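You operate a simulated robot arm through the tools that you are given. There is no shell and no other tool. Be economical: measure what you need, move in short steps, check, and stop when the job is done.

Carry out the task below with a simulated robot arm. There is one attempt and no reset: what you move stays moved.

## Task
Swap the yellow pipe in the orange coupling for the green pipe.
Fine: free the ring first, lock it after, and lay the yellow pipe on the bench. Where these are worked on the way, their far stop is far enough and under half their travel is too little: orange coupling ring.

The check looks at the end state, three seconds after you hand in, the way a careful person would. Anything else that was tipped, shoved, dropped, spilled or broken makes it a failure.

## Robot
A 6-joint arm with a two-finger parallel gripper, fixed in place. Base frame: the origin is at the foot of the arm, x ahead of it, y to its left, z up; the work surface is at about z = 850. Units: mm, degrees, N and s.
With the tool pointing down near the work surface it reaches from about 180 to 760 mm from the base axis. Its first joint turns from -166.0 to 166.0 degrees. Payload 3.91 kg.
The TCP is the grasp point between the finger pads, 30 mm short of the fingertips. In the tool frame z runs along the fingers and y along their closing line. Largest opening 110 mm; finger width 20, thickness 10; the body of the gripper, 48 by 112 mm, starts 55 mm behind the TCP.
Orientation is that of the tool frame in the base frame, as a unit quaternion [x, y, z, w]. With the fingers straight down and closing along the base's y, the tool's x points along the base's -x, its y along +y and its z along -z.

## Interface
- The arm moves only by the tool play_rows. Its argument "increments" is one flat list of numbers, 7 for each row, row after row: the shift along the base's x, y, z in mm, then the turn, a rotation vector about the base's x, y, z in degrees, then the closure, from 0 (fully open) to 1 (shut). In form: [tx, ty, tz, ax, ay, az, grip, tx, ty, tz, ax, ay, az, grip, ...]. A call has 1 to 12 rows; each row shifts and turns the commanded pose from where the row before left it. Each row takes 0.2 s and may step no farther than 50 mm and 8.6 degrees from the row before; otherwise, or with a gripper value out of range, the whole call is refused. Where a pose cannot be reached the arm comes as near as it can. A force on the tool above 60 N (or 10 N above the force at the start of the call, whichever is more), or a blocked arm, ends the call early, and 0.2 s more pass. The fingers move at their own pace (about 45 mm/s each) and stop on an object; they squeeze with about 29 N. The grip force told is the motor's: it shows also when the fingers shut on nothing. Time passes only in rows, and 0.2 s behind the last, so rows that do not move let the fingers close. It gives the time, the measured TCP pose, the force on the tool (base axes), the opening and the grip force at its end, in the units of the frame above (readings bear some noise), with the torque about the TCP (base axes, N m) and any sound that the robot's microphone picked up.
- Cameras (640 x 400 px; columns grow to the right, rows downward): "scene" is fixed at [393.2, 499, 1719.8]; the picture's right is [-0.99, 0.13, 0.00], its down [0.09, 0.64, -0.77] and it looks along [-0.10, -0.76, -0.64] (base axes); focal length 365 px, centre (320, 200). "wrist" rides on the gripper at [71, 22, -107] in the tool frame; the picture's right is [-0.29, 0.96, 0.00], its down [-0.76, -0.23, -0.61] and it looks along [-0.58, -0.18, 0.79] (tool axes); focal length 243 px, centre (320, 200). There is no depth. A picture from a camera that has moved, and an enlarged one, comes with that camera's place and axes in the base frame and with its lens. The place of the scene camera against the robot may be out by one fixed shift of up to 12 mm in any direction.
- snapshot(camera): a new picture of that camera. The clock stands still meanwhile.
- lift_body(by): slides the trunk up (or, below 0, down) by that many mm; the arm rides with it, the base frame stays. It gives what a move gives, with no picture.
- enlarge(camera, box): a new picture of the part [left, top, right, bottom] of that camera's present view, enlarged. The clock stands still meanwhile.
- job_done(): hands the job in; it is judged then, once.

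Go step by step. Nothing tells you positions but the pictures and the camera data: compare them with the known pose of the tool, close in by small moves and look again before you grip or let go. The budget is 120 turns and 84 pictures, counting those below and the enlarged ones. Unless the task says otherwise, let go and move clear before handing in, and close with one line.

The tools are called as a command line: name --argument value ..., lists and objects as JSON in quotes. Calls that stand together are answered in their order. play_rows: Moves the arm, as the interface text tells. Its arguments: {"type":"object","properties":{"increments":{"type":"array","items":{"type":"number"}}},"required":["increments"]} The other tools are called the same way: lift_body (by) slides the trunk up or down; snapshot (camera) takes a picture; enlarge (camera, box) takes an enlarged picture of a part of a camera's view; job_done () hands the job in.

At the start:

```text
time_s: 0.0
tool_pos: [220.3, -238.5, 1297.0]
orientation: [0.0, 1.0, 0.0, 0.001]
contact_force: [-0.3, -0.5, 0.0]
torque: [-0.04, 0.04, 0.01]
gripper_width: 110.1
finger_force: 0.2
trunk travel left (down, up): [-525.0, 65.0]
```

scene: 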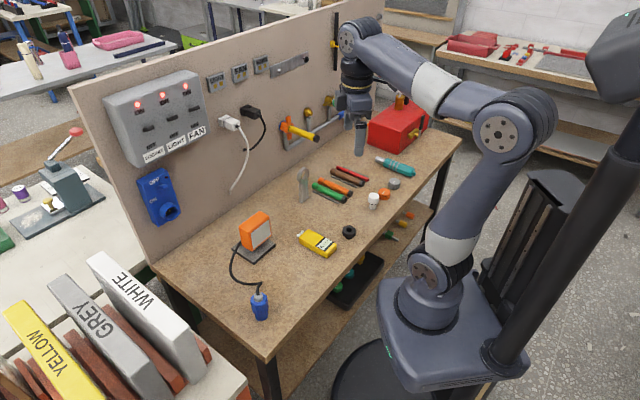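
wrist: 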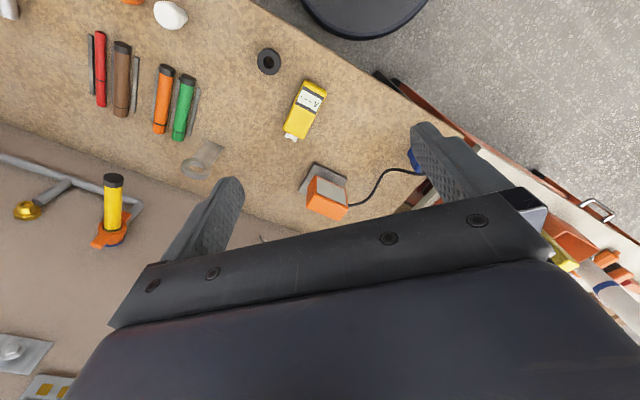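

I see a bench with a backboard; the yellow pipe sits in an orange coupling mounted on the board, and the green pipe lies in the row on the bench. I enlarge both areas first.

enlarge --camera "scene" --box '[240, 80, 440, 220]'

enlarge --camera "wrist" --box '[0, 0, 240, 270]'

```text
2.86 times, centred on (340, 150) of scene
camera zoom: at [393.2, 499.0, 1719.8], right [-0.99, 0.13, 0.0], down [0.09, 0.64, -0.77], along [-0.1, -0.76, -0.64], focal length 1044 px, centre (263, 343)
```

zoom: 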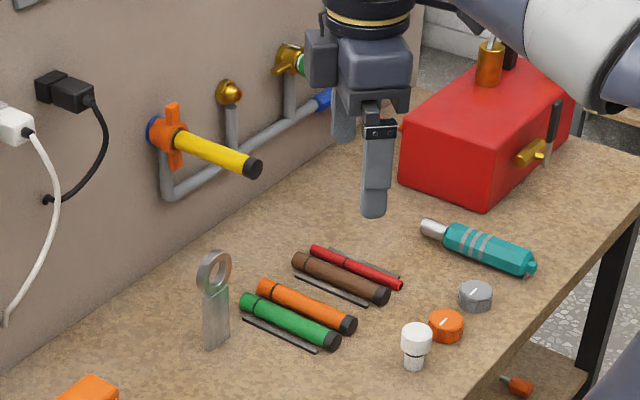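

```text
1.48 times, centred on (120, 135) of wrist
camera zoom: at [149.7, -218.1, 1404.7], right [0.29, 0.96, 0.0], down [0.76, -0.23, 0.61], along [0.58, -0.18, -0.79], focal length 359 px, centre (616, 296)
```

zoom: 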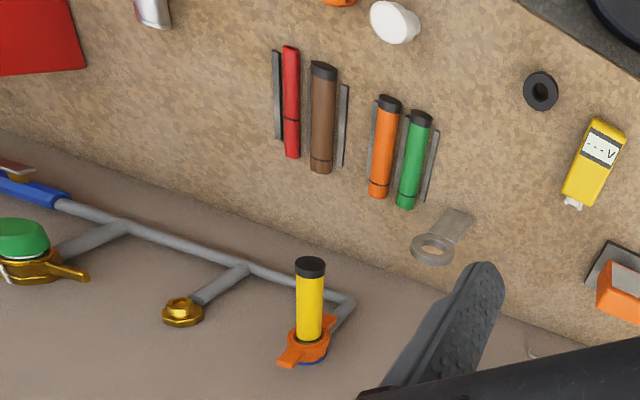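

The pipe in the coupling runs about horizontally along the board normal (ring ≈ (351,-707,1066), cap ≈ (259,-610,1068)). I turn the tool so it closes along the board and move nearer for a closer view.

play_rows --increments '[6.2, -44, -14.6, 0, 0, -5.83, 0, 6.2, -44, -14.6, 0, 0, -5.83, 0, 6.2, -44, -14.6, 0, 0, -5.83, 0, 6.2, -44, -14.6, 0, 0, -5.83, 0, 6.2, -44, -14.6, 0, 0, -5.83, 0, 6.2, -44, -14.6, 0, 0, -5.83, 0, 6.2, -44, -14.6, 0, 0, -5.83, 0, 6.2, -44, -14.6, 0, 0, -5.83, 0]'

snapshot --camera "wrist"

snapshot --camera "scene"

```text
time_s: 1.8
tool_pos: [270.4, -592.2, 1180.0]
orientation: [0.398, 0.918, 0.0, 0.0]
contact_force: [0.3, -0.5, 0.5]
torque: [0.02, 0.0, 0.0]
gripper_width: 110.1
finger_force: 0.0
trunk travel left (down, up): [-525.0, 65.0]
```

```text
79 pictures are left
camera wrist: at [237.8, -527.1, 1287.2], right [0.9, 0.44, 0.0], down [0.35, -0.71, 0.61], along [0.27, -0.54, -0.8], focal length 243 px, centre (320, 200)
```

wrist: 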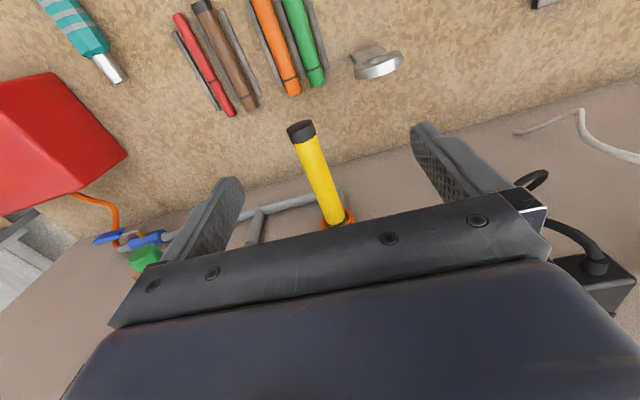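

```text
78 pictures are left
```

scene: 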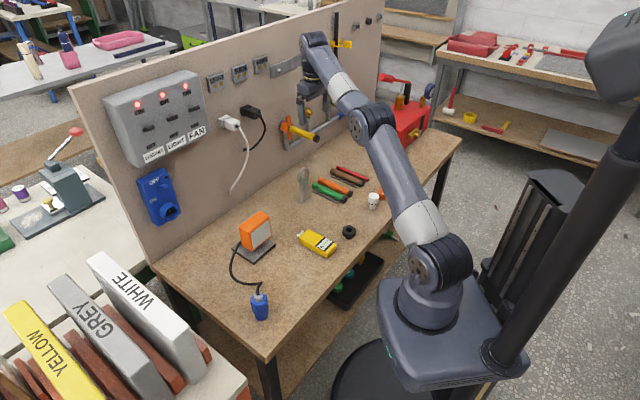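

Next I zoom in on the coupling with the scene camera to see its lugs and any marks.

enlarge --camera "scene" --box '[270, 105, 330, 155]'

enlarge --camera "scene" --box '[290, 155, 380, 215]'

```text
8.00 times, centred on (300, 130) of scene
camera zoom: at [393.2, 499.0, 1719.8], right [-0.99, 0.13, 0.0], down [0.09, 0.64, -0.77], along [-0.1, -0.76, -0.64], focal length 2922 px, centre (480, 760)
```

zoom: 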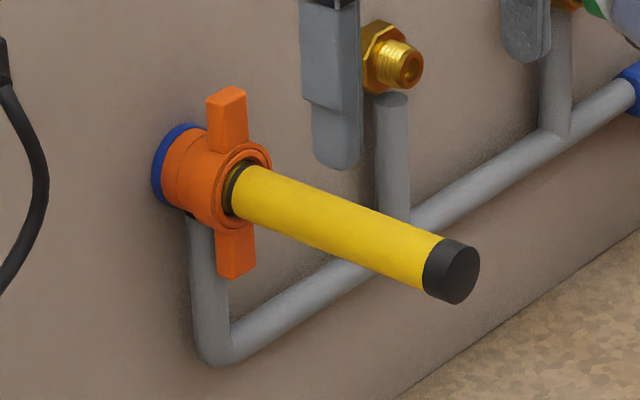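

```text
6.67 times, centred on (335, 185) of scene
camera zoom: at [393.2, 499.0, 1719.8], right [-0.99, 0.13, 0.0], down [0.09, 0.64, -0.77], along [-0.1, -0.76, -0.64], focal length 2435 px, centre (220, 300)
```

zoom: 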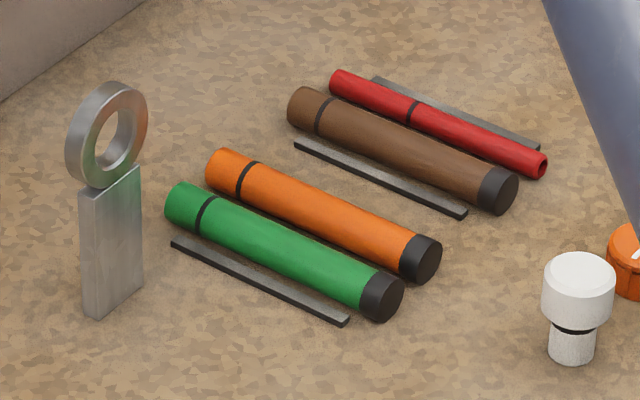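

The lugs stand vertically, with tips about 45 mm above and below the axis. I lean the gripper 25° out from the board and hover above the upper lug to check alignment.

play_rows --increments '[0, 0, 0, -4.56, -4.27, 0, 0, 0, 0, 0, -4.56, -4.27, 0, 0, 0, 0, 0, -4.56, -4.27, 0, 0, 0, 0, 0, -4.56, -4.27, 0, 0, 17, -25.1, -4, 0, 0, 0, 0, 17, -25.1, -4, 0, 0, 0, 0, 17, -25.1, -4, 0, 0, 0, 0, 17, -25.1, -4, 0, 0, 0, 0]'

snapshot --camera "wrist"

enlarge --camera "scene" --box '[260, 75, 350, 155]'

```text
time_s: 3.6
tool_pos: [333.2, -676.4, 1159.1]
orientation: [0.386, 0.896, -0.087, 0.199]
contact_force: [0.6, -0.5, 0.3]
torque: [-0.03, 0.0, -0.02]
gripper_width: 110.1
finger_force: 0.1
out of reach, approached as far as the arm can: row 8
trunk travel left (down, up): [-525.0, 65.0]
```

```text
75 pictures are left
camera wrist: at [273.8, -581.6, 1225.8], right [0.88, 0.47, 0.12], down [0.13, -0.47, 0.87], along [0.46, -0.75, -0.47], focal length 243 px, centre (320, 200)
```

wrist: 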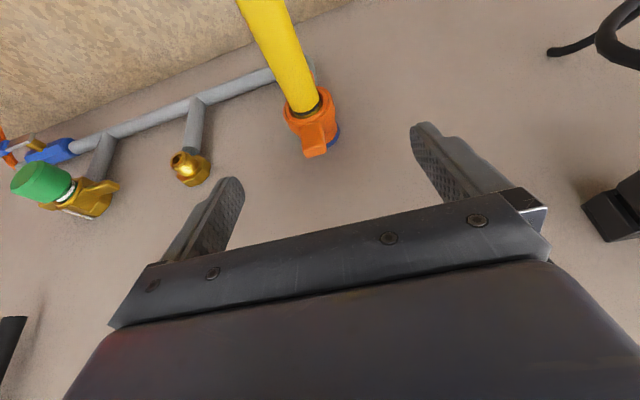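

```text
5.00 times, centred on (305, 115) of scene
camera zoom: at [393.2, 499.0, 1719.8], right [-0.99, 0.13, 0.0], down [0.09, 0.64, -0.77], along [-0.1, -0.76, -0.64], focal length 1826 px, centre (395, 625)
```

zoom: 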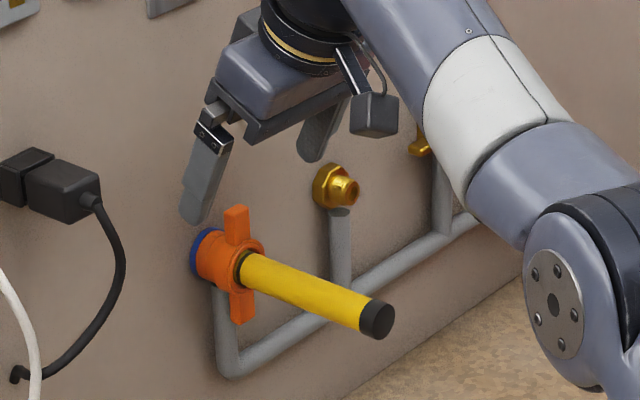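

The arm is at its reach limit here. I raise the trunk and tilt further so the lug comes into reach.

lift_body --by 60

play_rows --increments '[-4, 4, 0, -4.56, -4.27, 0, 0, 0, 0, -10, -4.56, -4.27, 0, 0, 0, 0, -20, -4.56, -4.27, 0, 0, 0, 0, -20, 0, 0, 0, 0]'

```text
time_s: 4.6
tool_pos: [333.5, -676.1, 1218.1]
orientation: [0.386, 0.897, -0.087, 0.199]
contact_force: [-0.8, 0.2, 0.1]
torque: [0.0, -0.01, -0.01]
gripper_width: 110.1
finger_force: 0.0
trunk travel left (down, up): [-585.0, 5.0]
```

```text
time_s: 5.6
tool_pos: [328.7, -671.9, 1168.4]
orientation: [0.368, 0.852, -0.15, 0.342]
contact_force: [0.0, 0.2, 0.4]
torque: [0.01, 0.01, 0.01]
gripper_width: 110.2
finger_force: 0.1
trunk travel left (down, up): [-585.0, 5.0]
```

Now I move to just above the lug with the fingers half closed, then look.

play_rows --increments '[4.7, -14.7, -10, 0, 0, 0, 0.5, 0, 0, -13, 0, 0, 0, 0.5, 0, 0, 0, 0, 0, 0, 0.5]'

snapshot --camera "wrist"

enlarge --camera "scene" --box '[270, 85, 340, 145]'

```text
time_s: 6.4
tool_pos: [332.3, -687.0, 1144.9]
orientation: [0.367, 0.851, -0.151, 0.343]
contact_force: [0.4, -0.4, 1.1]
torque: [0.02, 0.02, 0.03]
gripper_width: 54.8
finger_force: 0.1
trunk travel left (down, up): [-585.0, 5.0]
```

```text
73 pictures are left
camera wrist: at [263.3, -581.5, 1173.7], right [0.84, 0.5, 0.2], down [-0.08, -0.25, 0.97], along [0.54, -0.83, -0.17], focal length 243 px, centre (320, 200)
```

wrist: 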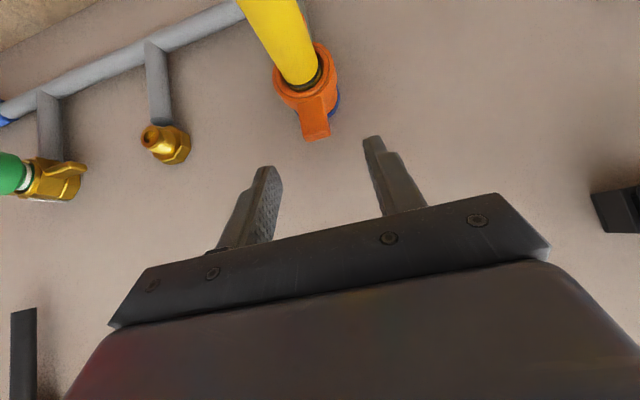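

```text
6.67 times, centred on (305, 115) of scene
camera zoom: at [393.2, 499.0, 1719.8], right [-0.99, 0.13, 0.0], down [0.09, 0.64, -0.77], along [-0.1, -0.76, -0.64], focal length 2435 px, centre (420, 767)
```

zoom: 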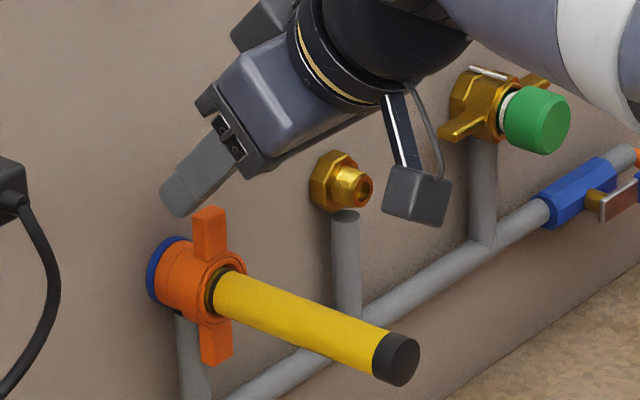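

Finger midpoint lines up with the lug. I lower straight down over it and check before closing.

play_rows --increments '[0, 0, -9, 0, 0, 0, 0.5, 0, 0, -9, 0, 0, 0, 0.5, 0, 0, -6, 0, 0, 0, 0.5]'

enlarge --camera "wrist" --box '[220, 50, 420, 250]'

enlarge --camera "scene" --box '[270, 85, 340, 145]'

```text
time_s: 7.2
tool_pos: [334.2, -686.5, 1122.0]
orientation: [0.367, 0.852, -0.15, 0.343]
contact_force: [0.6, 0.1, 0.0]
torque: [-0.01, 0.03, -0.03]
gripper_width: 54.9
finger_force: 0.0
trunk travel left (down, up): [-585.0, 5.0]
```

```text
2.00 times, centred on (320, 150) of wrist
camera zoom: at [264.0, -581.3, 1149.8], right [0.84, 0.5, 0.2], down [-0.08, -0.25, 0.97], along [0.54, -0.83, -0.17], focal length 485 px, centre (320, 300)
```

zoom: 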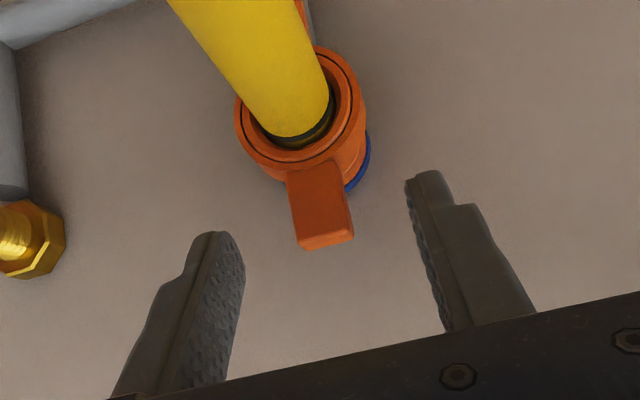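

```text
6.67 times, centred on (305, 115) of scene
camera zoom: at [393.2, 499.0, 1719.8], right [-0.99, 0.13, 0.0], down [0.09, 0.64, -0.77], along [-0.1, -0.76, -0.64], focal length 2435 px, centre (420, 767)
```

zoom: 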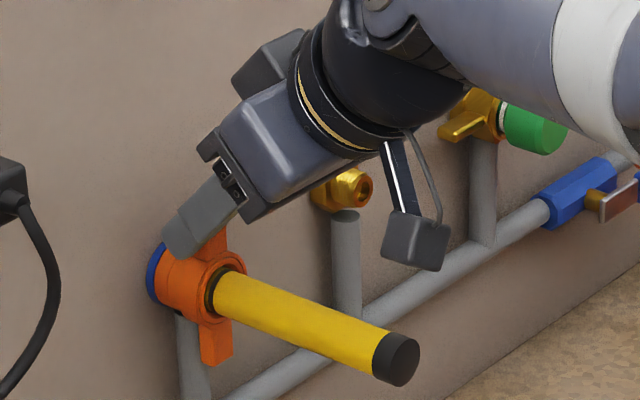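

The lug lies between the fingers. I close on it.

play_rows --increments '[0, 0, -2, 0, 0, 0, 0.7, 0, 0, 0, 0, 0, 0, 0.9, 0, 0, 0, 0, 0, 0, 1, 0, 0, 0, 0, 0, 0, 1]'

enlarge --camera "wrist" --box '[220, 50, 420, 250]'

```text
time_s: 8.2
tool_pos: [334.4, -685.2, 1119.2]
orientation: [0.367, 0.852, -0.15, 0.342]
contact_force: [0.4, 1.3, 0.0]
torque: [-0.04, 0.01, 0.11]
gripper_width: 17.7
finger_force: 45.2
trunk travel left (down, up): [-585.0, 5.0]
```

```text
2.00 times, centred on (320, 150) of wrist
camera zoom: at [264.1, -581.1, 1147.7], right [0.84, 0.5, 0.2], down [-0.08, -0.25, 0.97], along [0.54, -0.83, -0.17], focal length 485 px, centre (320, 300)
```

zoom: 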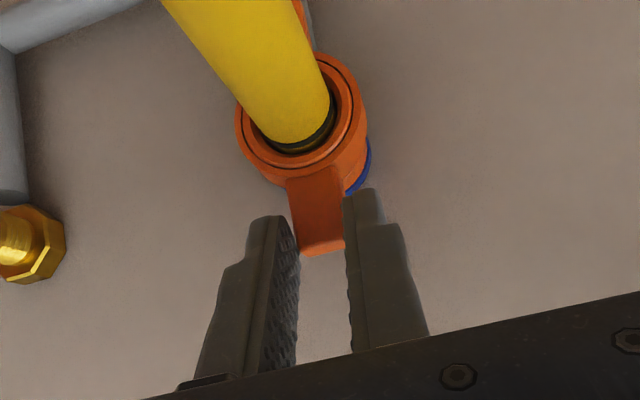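

Gripped (17.7 mm). I try a first 10° counterclockwise (as seen from the front) about the pipe axis and watch the load.

play_rows --increments '[3.43, 3.21, -0.2, -3.42, 3.65, 0, 1, 3.43, 3.21, -0.6, -3.42, 3.65, 0, 1]'

enlarge --camera "wrist" --box '[220, 50, 420, 250]'

enlarge --camera "scene" --box '[270, 85, 340, 145]'

```text
time_s: 8.8
tool_pos: [335.6, -683.4, 1120.0]
orientation: [0.338, 0.86, -0.225, 0.31]
contact_force: [-12.6, -15.9, 4.4]
torque: [-0.02, -0.07, -0.68]
gripper_width: 18.2
finger_force: 45.4
trunk travel left (down, up): [-585.0, 5.0]
```

```text
2.00 times, centred on (320, 150) of wrist
camera zoom: at [270.1, -574.9, 1143.1], right [0.86, 0.51, 0.03], down [0.04, -0.13, 0.99], along [0.51, -0.85, -0.13], focal length 485 px, centre (320, 300)
```

zoom: 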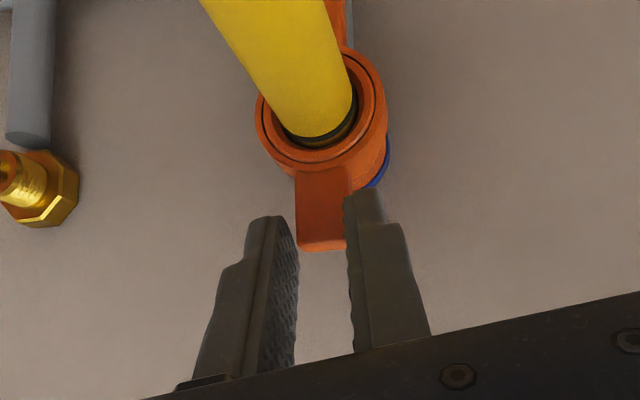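

```text
6.67 times, centred on (305, 115) of scene
camera zoom: at [393.2, 499.0, 1719.8], right [-0.99, 0.13, 0.0], down [0.09, 0.64, -0.77], along [-0.1, -0.76, -0.64], focal length 2435 px, centre (420, 767)
```

zoom: 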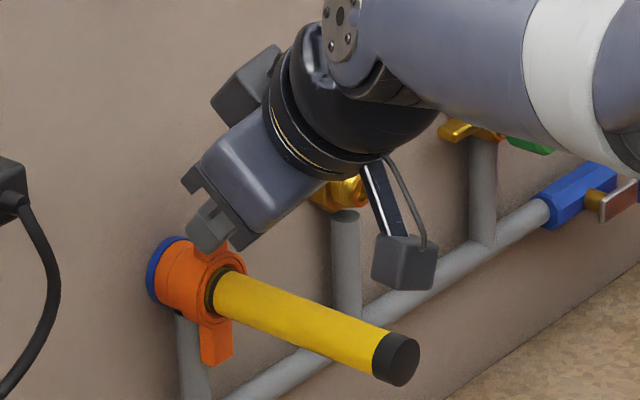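

The ring resisted with 20 N, barely moving. I go back to neutral and try the other sense by the same amount.

play_rows --increments '[-3.43, -3.21, 0.6, 3.42, -3.65, 0, 1, -3.43, -3.21, 0.2, 3.42, -3.65, 0, 1, -3.43, -3.21, -0.2, 3.42, -3.65, 0, 1, -3.43, -3.21, -0.6, 3.42, -3.65, 0, 1]'

enlarge --camera "scene" --box '[270, 85, 340, 145]'

```text
time_s: 9.8
tool_pos: [330.1, -688.8, 1119.8]
orientation: [0.393, 0.837, -0.072, 0.374]
contact_force: [9.9, 12.6, 8.1]
torque: [-0.39, -0.17, 0.78]
gripper_width: 18.2
finger_force: 45.4
trunk travel left (down, up): [-585.0, 5.0]
```

```text
6.67 times, centred on (305, 115) of scene
camera zoom: at [393.2, 499.0, 1719.8], right [-0.99, 0.13, 0.0], down [0.09, 0.64, -0.77], along [-0.1, -0.76, -0.64], focal length 2435 px, centre (420, 767)
```

zoom: 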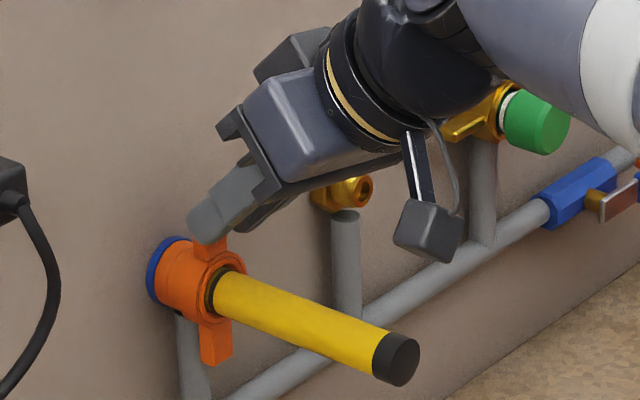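

enlarge --camera "wrist" --box '[220, 50, 420, 250]'

```text
2.00 times, centred on (320, 150) of wrist
camera zoom: at [256.9, -587.5, 1151.0], right [0.8, 0.47, 0.36], down [-0.2, -0.36, 0.91], along [0.56, -0.8, -0.2], focal length 485 px, centre (320, 300)
```

zoom: 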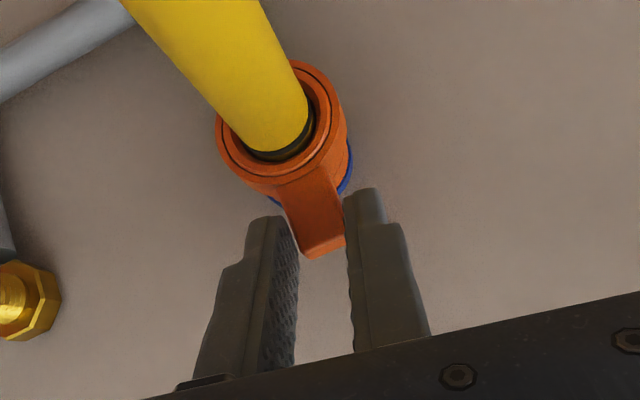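

The lug hasn't moved either way, only the grip twisted. I return to neutral and push sideways (counterclockwise) without turning the tool, harder.

play_rows --increments '[3.43, 3.21, 0.6, -3.42, 3.65, 0, 1, 3.43, 3.21, 0.2, -3.42, 3.65, 0, 1, 3.65, 3.4, 0, 0, 0, 0, 1, 3.65, 3.4, 0, 0, 0, 0, 1, 3.65, 3.4, -0.5, 0, 0, 0, 1]'

```text
time_s: 11.0
tool_pos: [333.6, -685.3, 1119.6]
orientation: [0.372, 0.848, -0.156, 0.344]
contact_force: [-32.3, -44.3, 10.2]
torque: [-0.13, 1.31, -1.04]
gripper_width: 17.3
finger_force: 45.2
trunk travel left (down, up): [-585.0, 5.0]
```

At 55 N it doesn't move, so that side looks like the stop. I release that push and try clockwise with pure translation.

play_rows --increments '[-3.65, -3.4, 0.5, 0, 0, 0, 1, -3.65, -3.4, 0, 0, 0, 0, 1, -3.65, -3.4, 0, 0, 0, 0, 1, -3.65, -3.4, 0, 0, 0, 0, 1, -3.65, -3.4, 0, 0, 0, 0, 1, -3.65, -3.4, 0, 0, 0, 0, 1]'

enlarge --camera "wrist" --box '[220, 50, 420, 250]'

```text
time_s: 12.4
tool_pos: [335.4, -687.3, 1120.1]
orientation: [0.363, 0.854, -0.145, 0.343]
contact_force: [38.6, 42.1, 12.2]
torque: [0.43, -1.17, 1.37]
gripper_width: 17.2
finger_force: 45.2
trunk travel left (down, up): [-585.0, 5.0]
```

```text
2.00 times, centred on (320, 150) of wrist
camera zoom: at [262.9, -583.0, 1149.1], right [0.83, 0.51, 0.2], down [-0.08, -0.25, 0.96], along [0.55, -0.82, -0.17], focal length 485 px, centre (320, 300)
```

zoom: 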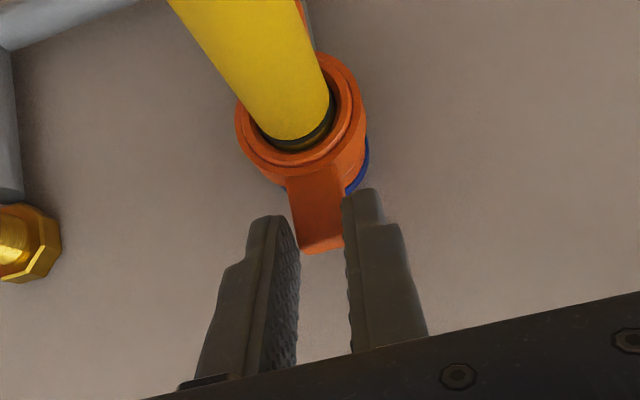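

No motion clockwise at 57 N either. The ring may slide axially instead, so I return to neutral and pull gently outward along the pipe.

play_rows --increments '[3.65, 3.4, 0, 0, 0, 0, 1, 3.65, 3.4, 0, 0, 0, 0, 1, 3.65, 3.4, 0, 0, 0, 0, 1, -2.73, 2.92, 0, 0, 0, 0, 1, -2.73, 2.92, 0, 0, 0, 0, 1]'

enlarge --camera "wrist" --box '[220, 50, 420, 250]'

```text
time_s: 13.6
tool_pos: [330.6, -683.3, 1120.2]
orientation: [0.369, 0.851, -0.153, 0.342]
contact_force: [25.8, -19.4, 7.5]
torque: [-0.51, -0.58, 0.17]
gripper_width: 17.7
finger_force: 44.4
trunk travel left (down, up): [-585.0, 5.0]
```

```text
2.00 times, centred on (320, 150) of wrist
camera zoom: at [261.3, -577.5, 1147.1], right [0.84, 0.5, 0.2], down [-0.08, -0.24, 0.97], along [0.53, -0.83, -0.16], focal length 485 px, centre (320, 300)
```

zoom: 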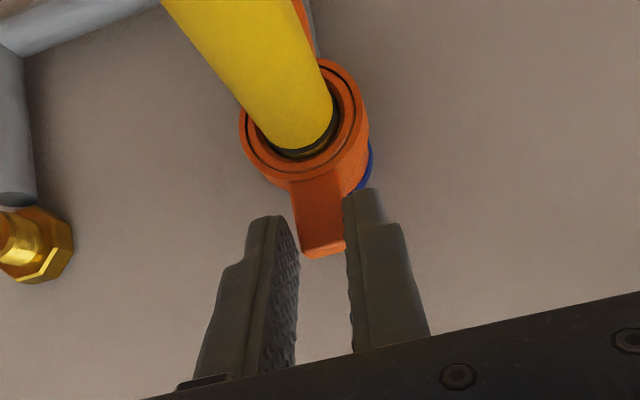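

Pulling gives 32 N and no slide. I try pushing inward.

play_rows --increments '[2.73, -2.92, 0, 0, 0, 0, 1, 2.73, -2.92, 0, 0, 0, 0, 1, 2.73, -2.92, 0, 0, 0, 0, 1, 2.73, -2.92, 0, 0, 0, 0, 1]'

enlarge --camera "wrist" --box '[220, 50, 420, 250]'

```text
time_s: 14.6
tool_pos: [339.8, -691.7, 1118.8]
orientation: [0.368, 0.852, -0.151, 0.341]
contact_force: [6.1, 2.9, 8.0]
torque: [0.3, 0.21, 0.21]
gripper_width: 17.3
finger_force: 45.1
trunk travel left (down, up): [-585.0, 5.0]
```

```text
2.00 times, centred on (320, 150) of wrist
camera zoom: at [269.5, -586.2, 1147.6], right [0.84, 0.5, 0.2], down [-0.08, -0.25, 0.97], along [0.54, -0.83, -0.17], focal length 485 px, centre (320, 300)
```

zoom: 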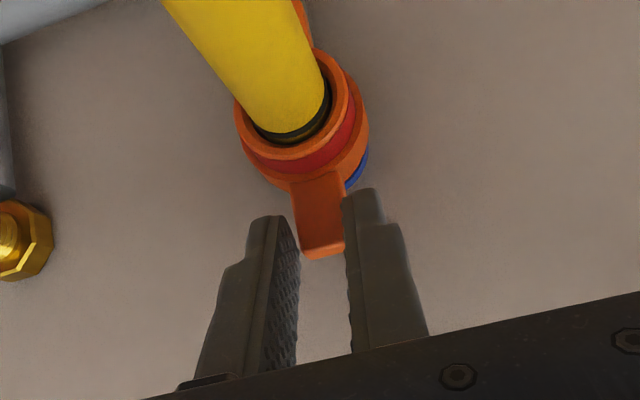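

The ring slid inward and shows a red band: it is a slide collar. I keep pushing to its stop.

play_rows --increments '[2.73, -2.92, 0, 0, 0, 0, 1, 2.73, -2.92, 0, 0, 0, 0, 1]'

enlarge --camera "wrist" --box '[220, 50, 420, 250]'

```text
time_s: 15.2
tool_pos: [341.5, -694.0, 1120.2]
orientation: [0.367, 0.852, -0.148, 0.341]
contact_force: [-16.5, 33.1, 3.6]
torque: [0.51, 0.22, 0.33]
gripper_width: 17.8
finger_force: 45.7
trunk travel left (down, up): [-585.0, 5.0]
```

```text
2.00 times, centred on (320, 150) of wrist
camera zoom: at [271.4, -588.4, 1148.2], right [0.84, 0.5, 0.2], down [-0.08, -0.25, 0.96], along [0.54, -0.83, -0.17], focal length 485 px, centre (320, 300)
```

zoom: 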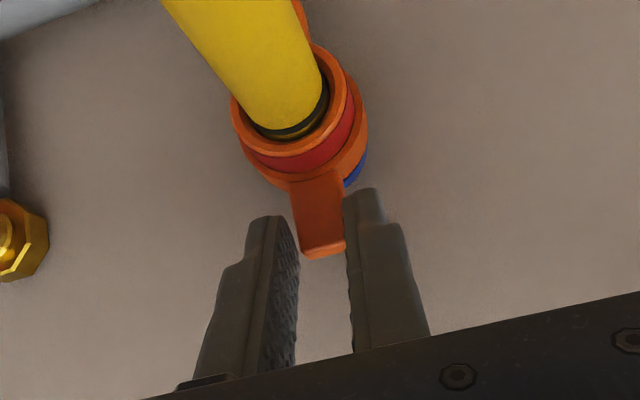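

It is at its inner stop (about 11 mm travel). I ease off, open, back away upward and check that it stays.

play_rows --increments '[-2.73, 2.92, 0, 0, 0, 0, 1, -1.4, 1.5, 0, 0, 0, 0, 1, 0, 0, 0, 0, 0, 0, 0.6, 0, 0, 0, 0, 0, 0, 0.6, -5, 5.3, 20, 0, 0, 0, 0.6, -5, 5.3, 20, 0, 0, 0, 0.6]'

enlarge --camera "wrist" --box '[220, 50, 420, 250]'

enlarge --camera "scene" --box '[270, 85, 340, 145]'

```text
time_s: 16.6
tool_pos: [329.5, -682.6, 1159.7]
orientation: [0.368, 0.851, -0.15, 0.343]
contact_force: [-0.2, 0.6, -0.3]
torque: [-0.01, 0.02, -0.01]
gripper_width: 44.0
finger_force: 0.0
trunk travel left (down, up): [-585.0, 5.0]
```

```text
2.00 times, centred on (320, 150) of wrist
camera zoom: at [260.2, -577.7, 1187.8], right [0.84, 0.5, 0.2], down [-0.08, -0.25, 0.97], along [0.54, -0.83, -0.17], focal length 485 px, centre (320, 300)
```

zoom: 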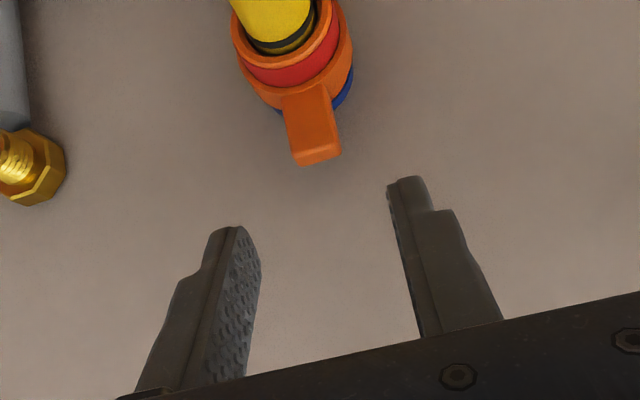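

```text
6.67 times, centred on (305, 115) of scene
camera zoom: at [393.2, 499.0, 1719.8], right [-0.99, 0.13, 0.0], down [0.09, 0.64, -0.77], along [-0.1, -0.76, -0.64], focal length 2435 px, centre (420, 767)
```

zoom: 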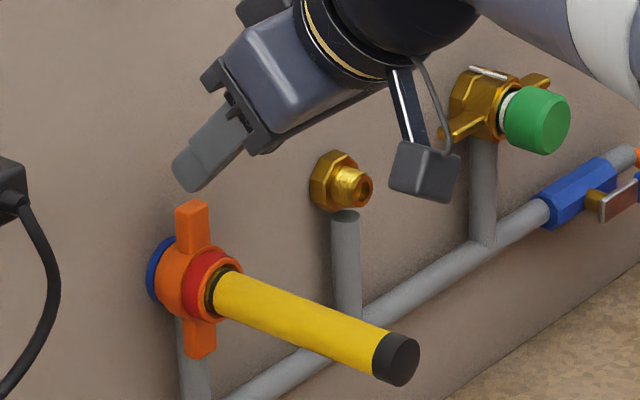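

The ring stays back, freed. Next I grip the yellow pipe from above: reduce the tilt to about 19°, move over the pipe's middle and check.

play_rows --increments '[-11.6, 12, 6, 4.56, 4.27, 0, 0.3, -11.6, 12, 0, 4.56, 4.27, 0, 0.3, -11.6, 12, 0, 4.56, 4.27, 0, 0.3, -11.6, 12, 0, 4.56, 4.27, 0, 0.3, 0, 0, -12, 0, 0, 0, 0.3, 0, 0, 0, 0, 0, 0, 0.3]'

snapshot --camera "wrist"

```text
time_s: 18.0
tool_pos: [283.6, -635.0, 1154.0]
orientation: [0.39, 0.906, -0.065, 0.15]
contact_force: [0.2, -0.5, 0.7]
torque: [0.0, 0.0, 0.04]
gripper_width: 76.9
finger_force: 0.1
trunk travel left (down, up): [-585.0, 5.0]
```

```text
58 pictures are left
camera wrist: at [229.8, -547.0, 1232.1], right [0.88, 0.46, 0.09], down [0.19, -0.54, 0.82], along [0.42, -0.71, -0.56], focal length 243 px, centre (320, 200)
```

wrist: 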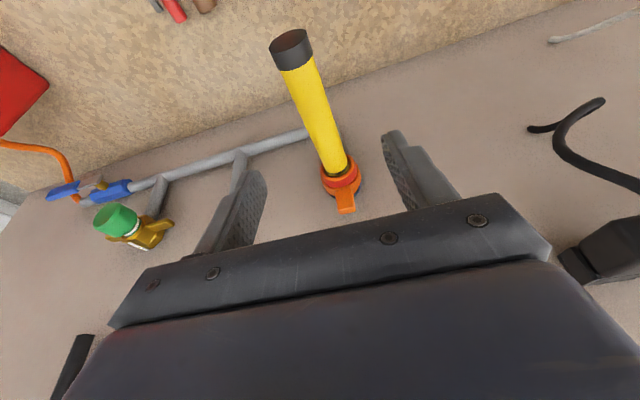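

The pipe passes between the fingers. I descend to grip height and look.

play_rows --increments '[0, 0, -22, 0, 0, 0, 0.3, 0, 0, -22, 0, 0, 0, 0.4, 0, 0, -22, 0, 0, 0, 0.5]'

snapshot --camera "wrist"

enlarge --camera "scene" --box '[260, 75, 350, 155]'

```text
time_s: 18.8
tool_pos: [284.4, -635.2, 1087.4]
orientation: [0.39, 0.906, -0.066, 0.149]
contact_force: [0.1, -0.2, 0.3]
torque: [-0.01, -0.01, 0.0]
gripper_width: 54.9
finger_force: 0.0
trunk travel left (down, up): [-585.0, 5.0]
```

```text
57 pictures are left
camera wrist: at [229.8, -547.3, 1165.7], right [0.88, 0.46, 0.09], down [0.19, -0.54, 0.82], along [0.42, -0.71, -0.56], focal length 243 px, centre (320, 200)
```

wrist: 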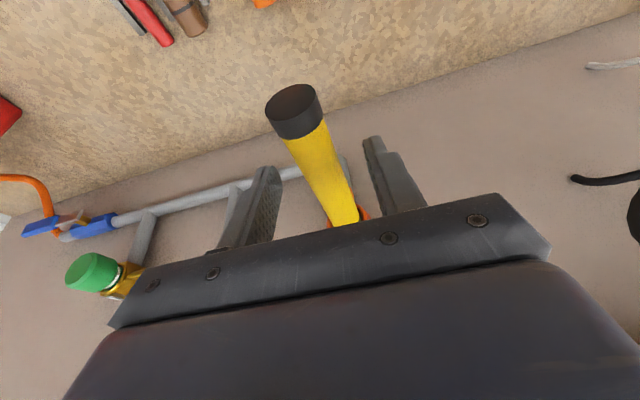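

```text
5.00 times, centred on (305, 115) of scene
camera zoom: at [393.2, 499.0, 1719.8], right [-0.99, 0.13, 0.0], down [0.09, 0.64, -0.77], along [-0.1, -0.76, -0.64], focal length 1826 px, centre (395, 625)
```

zoom: 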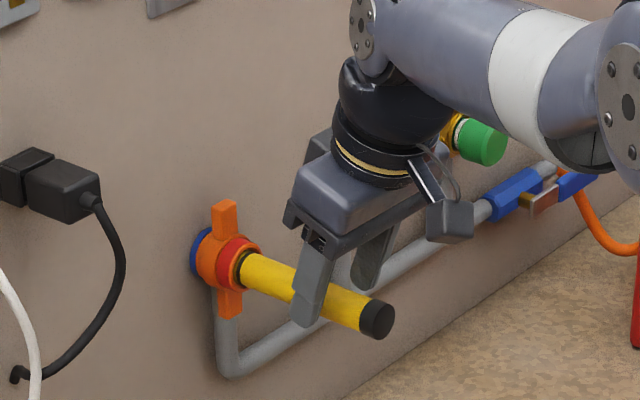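

Close on the yellow pipe.

play_rows --increments '[0, 0, 0, 0, 0, 0, 0.8, 0, 0, 0, 0, 0, 0, 1, 0, 0, 0, 0, 0, 0, 1, 0, 0, 0, 0, 0, 0, 1]'

snapshot --camera "wrist"

```text
time_s: 19.8
tool_pos: [283.4, -635.8, 1086.9]
orientation: [0.391, 0.906, -0.066, 0.151]
contact_force: [-0.8, 0.0, -0.4]
torque: [0.01, 0.02, 0.31]
gripper_width: 22.9
finger_force: 29.7
trunk travel left (down, up): [-585.0, 5.0]
```

```text
55 pictures are left
camera wrist: at [229.7, -547.1, 1165.8], right [0.88, 0.46, 0.09], down [0.19, -0.54, 0.82], along [0.42, -0.71, -0.56], focal length 243 px, centre (320, 200)
```

wrist: 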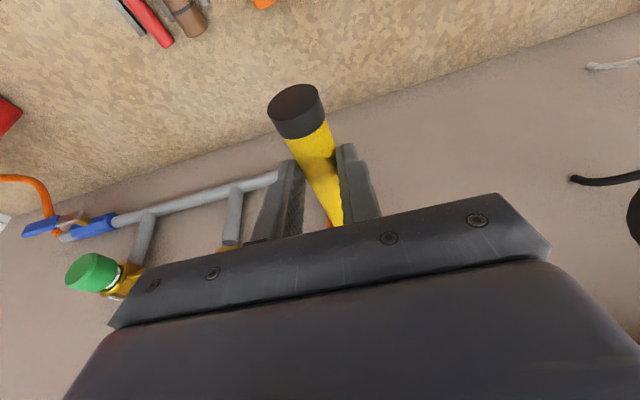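

Gripped, 22.9 mm. A small yaw torque says the pipe is about 1° off my tool yaw; I correct that and read again.

play_rows --increments '[0, 0, 0, 0, 0, 1.2, 1, 0, 0, 0, 0, 0, 0, 1]'

```text
time_s: 20.4
tool_pos: [282.5, -636.3, 1087.6]
orientation: [0.382, 0.91, -0.064, 0.15]
contact_force: [-3.2, -0.5, 0.0]
torque: [-0.09, 0.06, -0.08]
gripper_width: 23.0
finger_force: 28.7
trunk travel left (down, up): [-585.0, 5.0]
```

Well aligned now (yaw ≈ 45.6°). I pull the pipe straight out along its axis.

play_rows --increments '[-3.5, 3.57, 0, 0, 0, 0, 1, -3.5, 3.57, 0, 0, 0, 0, 1, -3.5, 3.57, 0, 0, 0, 0, 1, -3.5, 3.57, 0, 0, 0, 0, 1]'

enlarge --camera "scene" --box '[260, 75, 350, 155]'

```text
time_s: 21.4
tool_pos: [268.8, -621.3, 1087.9]
orientation: [0.38, 0.91, -0.063, 0.152]
contact_force: [0.0, 0.3, -0.9]
torque: [0.03, 0.0, -0.01]
gripper_width: 22.6
finger_force: 29.0
trunk travel left (down, up): [-585.0, 5.0]
```

```text
5.00 times, centred on (305, 115) of scene
camera zoom: at [393.2, 499.0, 1719.8], right [-0.99, 0.13, 0.0], down [0.09, 0.64, -0.77], along [-0.1, -0.76, -0.64], focal length 1826 px, centre (395, 625)
```

zoom: 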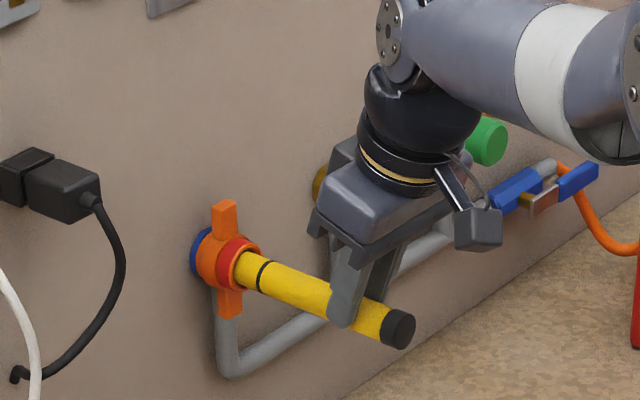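

It slides freely, and the depth mark has appeared. I continue outward until it is well clear, then raise a bit.

play_rows --increments '[-7, 7.14, 0, 0, 0, 0, 1, -7, 7.14, 0, 0, 0, 0, 1, -7, 7.14, 0, 0, 0, 0, 1, -7, 7.14, 0, 0, 0, 0, 1, -7, 7.14, 0, 0, 0, 0, 1, -7, 7.14, 0, 0, 0, 0, 1, -7, 7.14, 0, 0, 0, 0, 1]'

snapshot --camera "wrist"

enlarge --camera "scene" --box '[260, 75, 380, 175]'

```text
time_s: 23.0
tool_pos: [219.9, -572.1, 1088.1]
orientation: [0.381, 0.91, -0.066, 0.151]
contact_force: [0.2, 0.6, 0.1]
torque: [0.02, -0.02, 0.02]
gripper_width: 22.8
finger_force: 28.7
trunk travel left (down, up): [-585.0, 5.0]
```

```text
53 pictures are left
camera wrist: at [165.0, -484.3, 1166.3], right [0.88, 0.48, 0.09], down [0.2, -0.53, 0.82], along [0.44, -0.7, -0.56], focal length 243 px, centre (320, 200)
```

wrist: 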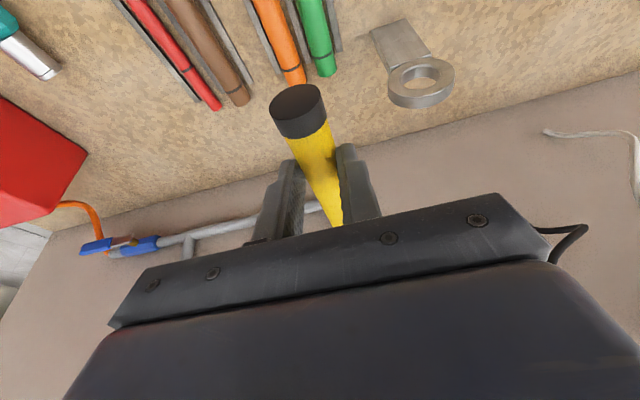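

```text
4.00 times, centred on (320, 125) of scene
camera zoom: at [393.2, 499.0, 1719.8], right [-0.99, 0.13, 0.0], down [0.09, 0.64, -0.77], along [-0.1, -0.76, -0.64], focal length 1461 px, centre (320, 500)
```

zoom: 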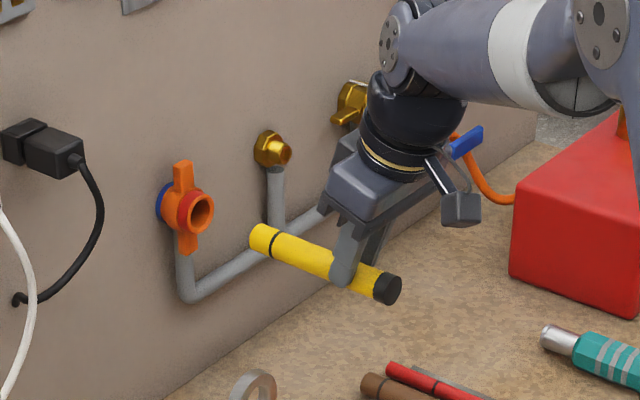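

The yellow pipe is out. I carry it to a free patch of bench near (290,-420), between the stand, puck and tester, and check from above before lowering.

play_rows --increments '[8.4, 36, 0, 0, 0, 0, 1, 8.4, 36, 0, 0, 0, 0, 1, 8.4, 36, 0, 0, 0, 0, 1, 8.4, 36, 0, 0, 0, 0, 1, 8.4, 36, 0, 0, 0, 0, 1, 0, 0, -40, 0, 0, 0, 1, 0, 0, -40, 0, 0, 0, 1, 0, 0, -40, 0, 0, 0, 1]'

snapshot --camera "wrist"

enlarge --camera "scene" --box '[220, 130, 400, 270]'

```text
time_s: 24.8
tool_pos: [263.3, -392.1, 967.0]
orientation: [0.382, 0.91, -0.065, 0.151]
contact_force: [-0.1, -0.6, -0.5]
torque: [0.0, 0.02, -0.02]
gripper_width: 23.0
finger_force: 29.2
trunk travel left (down, up): [-585.0, 5.0]
```

```text
51 pictures are left
camera wrist: at [207.3, -304.3, 1045.1], right [0.88, 0.48, 0.09], down [0.2, -0.53, 0.82], along [0.44, -0.7, -0.56], focal length 243 px, centre (320, 200)
```

wrist: 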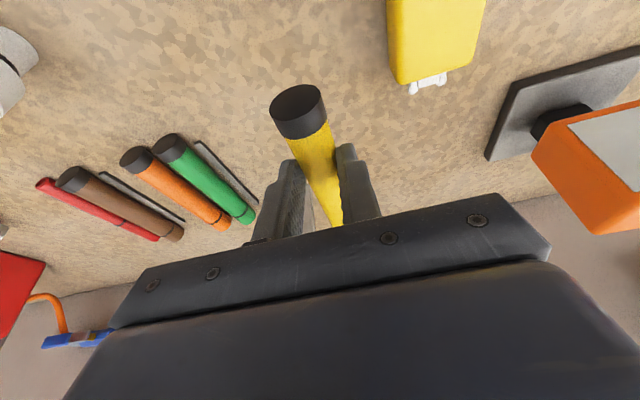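

```text
2.86 times, centred on (310, 200) of scene
camera zoom: at [393.2, 499.0, 1719.8], right [-0.99, 0.13, 0.0], down [0.09, 0.64, -0.77], along [-0.1, -0.76, -0.64], focal length 1044 px, centre (349, 200)
```

zoom: 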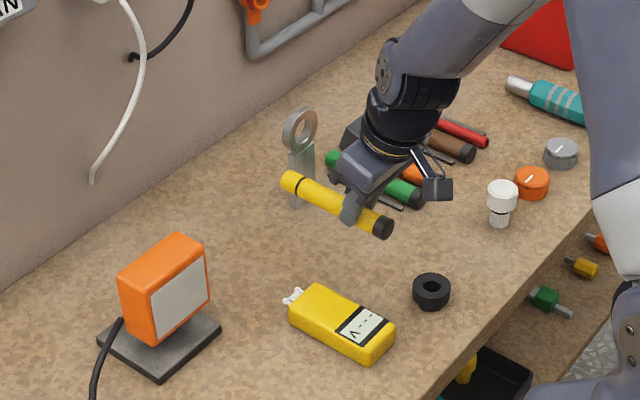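

The area below is free. I lower toward the bench, with small steps at the end to feel contact.

play_rows --increments '[0, 0, -25, 0, 0, 0, 1, 0, 0, -25, 0, 0, 0, 1, 0, 0, -22, 0, 0, 0, 1, 0, 0, -5, 0, 0, 0, 1, 0, 0, -2, 0, 0, 0, 1]'

enlarge --camera "scene" --box '[280, 170, 380, 250]'

```text
time_s: 26.0
tool_pos: [263.9, -391.1, 888.0]
orientation: [0.382, 0.909, -0.065, 0.151]
contact_force: [-0.6, 2.3, 10.0]
torque: [0.29, 0.32, -0.01]
gripper_width: 23.0
finger_force: 28.6
trunk travel left (down, up): [-585.0, 5.0]
```

```text
5.00 times, centred on (330, 210) of scene
camera zoom: at [393.2, 499.0, 1719.8], right [-0.99, 0.13, 0.0], down [0.09, 0.64, -0.77], along [-0.1, -0.76, -0.64], focal length 1826 px, centre (270, 150)
```

zoom: 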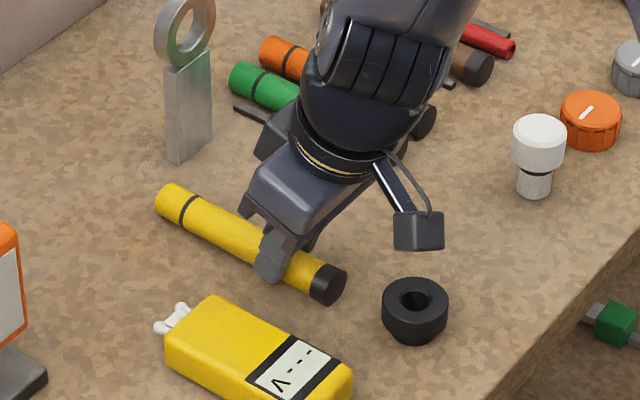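

The cap end touches first at 10 N. I ease 1 mm lower, open slowly, and retreat upward.

play_rows --increments '[0, 0, -1, 0, 0, 0, 1, 0, 0, 0, 0, 0, 0, 0.85, 0, 0, 0, 0, 0, 0, 0.7, 0, 0, 0, 0, 0, 0, 0.6, 0, 0, 0, 0, 0, 0, 0.6]'

enlarge --camera "scene" --box '[280, 170, 380, 250]'

snapshot --camera "wrist"

```text
time_s: 27.2
tool_pos: [262.5, -392.2, 887.1]
orientation: [0.381, 0.91, -0.064, 0.151]
contact_force: [-0.5, 0.1, 0.6]
torque: [0.01, -0.02, 0.01]
gripper_width: 43.7
finger_force: 0.1
trunk travel left (down, up): [-585.0, 5.0]
```

```text
5.00 times, centred on (330, 210) of scene
camera zoom: at [393.2, 499.0, 1719.8], right [-0.99, 0.13, 0.0], down [0.09, 0.64, -0.77], along [-0.1, -0.76, -0.64], focal length 1826 px, centre (270, 150)
```

zoom: 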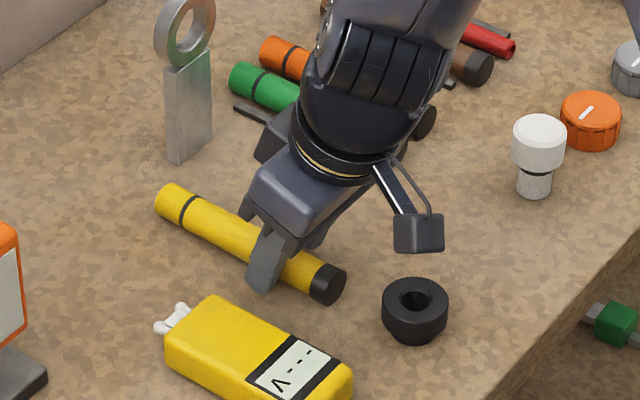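

```text
47 pictures are left
camera wrist: at [207.4, -304.2, 965.7], right [0.88, 0.48, 0.09], down [0.2, -0.53, 0.82], along [0.44, -0.7, -0.56], focal length 243 px, centre (320, 200)
```

wrist: 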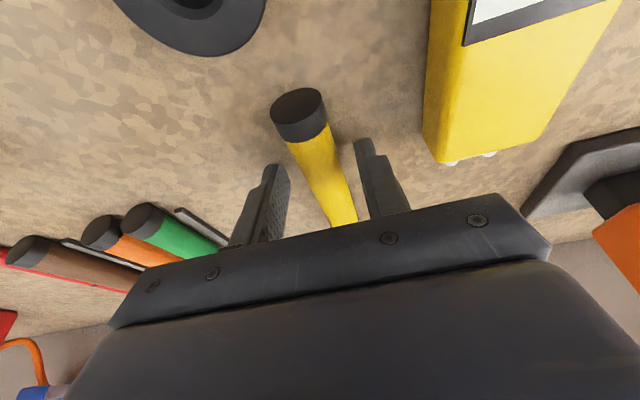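

The yellow pipe lies still. I retreat straight up and move over the green pipe for a close look at its gap to the orange one.

play_rows --increments '[0, 0, 45, 0, 0, 0, 0.6, 0, 0, 45, 0, 0, 0, 0.6, -17, -35.5, 0, 0, 0, 0, 0.6, -17, -35.5, 0, 0, 0, 0, 0.6, -17, -35.5, 0, 0, 0, 0, 0.6, -17, -35.5, 0, 0, 0, 0, 0.6, 0, 0, 0, 0, 0, 0, 0.6]'

enlarge --camera "wrist" --box '[200, 0, 440, 240]'

enlarge --camera "scene" --box '[280, 150, 380, 230]'

```text
time_s: 28.8
tool_pos: [194.5, -534.0, 977.6]
orientation: [0.38, 0.91, -0.064, 0.15]
contact_force: [0.0, -0.6, 0.2]
torque: [0.02, -0.01, 0.03]
gripper_width: 44.0
finger_force: 0.1
trunk travel left (down, up): [-585.0, 5.0]
```

```text
1.67 times, centred on (320, 120) of wrist
camera zoom: at [139.3, -446.8, 1055.6], right [0.87, 0.48, 0.09], down [0.2, -0.53, 0.82], along [0.44, -0.7, -0.56], focal length 404 px, centre (320, 333)
```

zoom: 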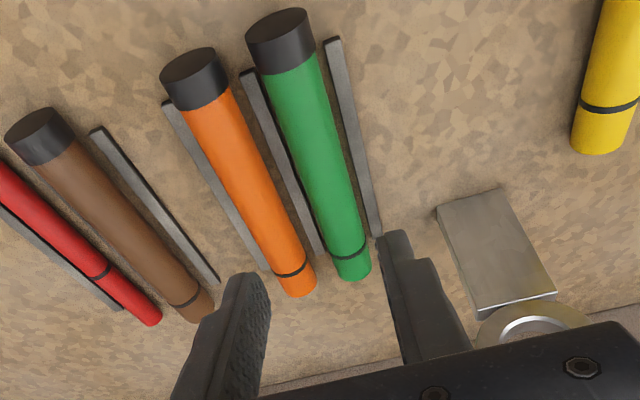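

```text
5.00 times, centred on (330, 190) of scene
camera zoom: at [393.2, 499.0, 1719.8], right [-0.99, 0.13, 0.0], down [0.09, 0.64, -0.77], along [-0.1, -0.76, -0.64], focal length 1826 px, centre (270, 250)
```

zoom: 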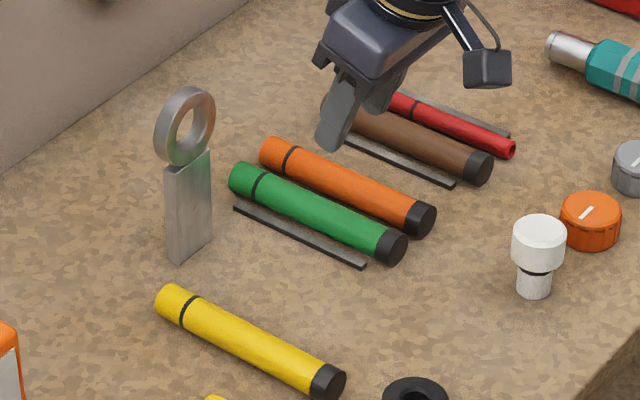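

Rails chock each pipe and the green–orange spacing is about 40 mm, so a finger fits the gap. I make the tool vertical, set the opening to about 32 mm and stop just above the green pipe to check centring.

play_rows --increments '[3.4, -1.2, -10, 4.47, 4.39, 0, 0.71, 3.4, -1.2, -10, 4.47, 4.39, 0, 0.71, 3.4, -1.3, -10, 4.47, 4.39, 0, 0.71, 0, 0, -25, 0, 0, 0, 0.71, 0, 0, -8, 0, 0, 0, 0.71]'

enlarge --camera "wrist" --box '[200, 40, 440, 240]'

enlarge --camera "scene" --box '[295, 150, 375, 220]'

```text
time_s: 30.0
tool_pos: [204.9, -537.0, 914.5]
orientation: [0.386, 0.922, -0.001, 0.001]
contact_force: [0.1, 0.0, -0.8]
torque: [0.0, -0.01, 0.03]
gripper_width: 31.9
finger_force: 0.1
trunk travel left (down, up): [-585.0, 5.0]
```

```text
2.00 times, centred on (320, 140) of wrist
camera zoom: at [170.8, -471.8, 1021.3], right [0.89, 0.47, 0.0], down [0.37, -0.7, 0.61], along [0.28, -0.54, -0.79], focal length 485 px, centre (320, 320)
```

zoom: 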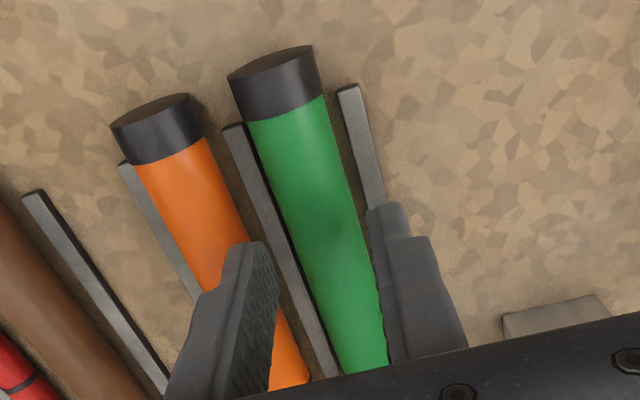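

```text
5.71 times, centred on (335, 185) of scene
camera zoom: at [393.2, 499.0, 1719.8], right [-0.99, 0.13, 0.0], down [0.09, 0.64, -0.77], along [-0.1, -0.76, -0.64], focal length 2087 px, centre (234, 286)
```

zoom: 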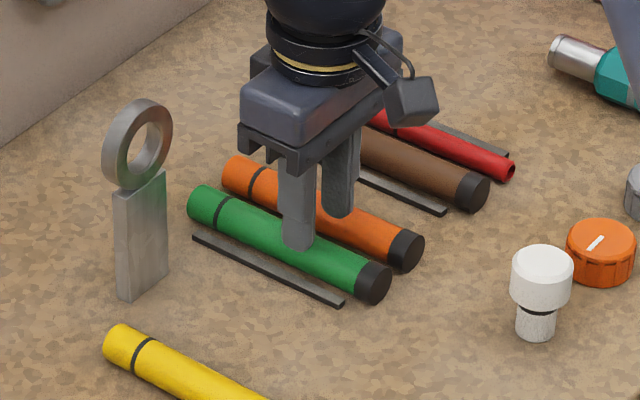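

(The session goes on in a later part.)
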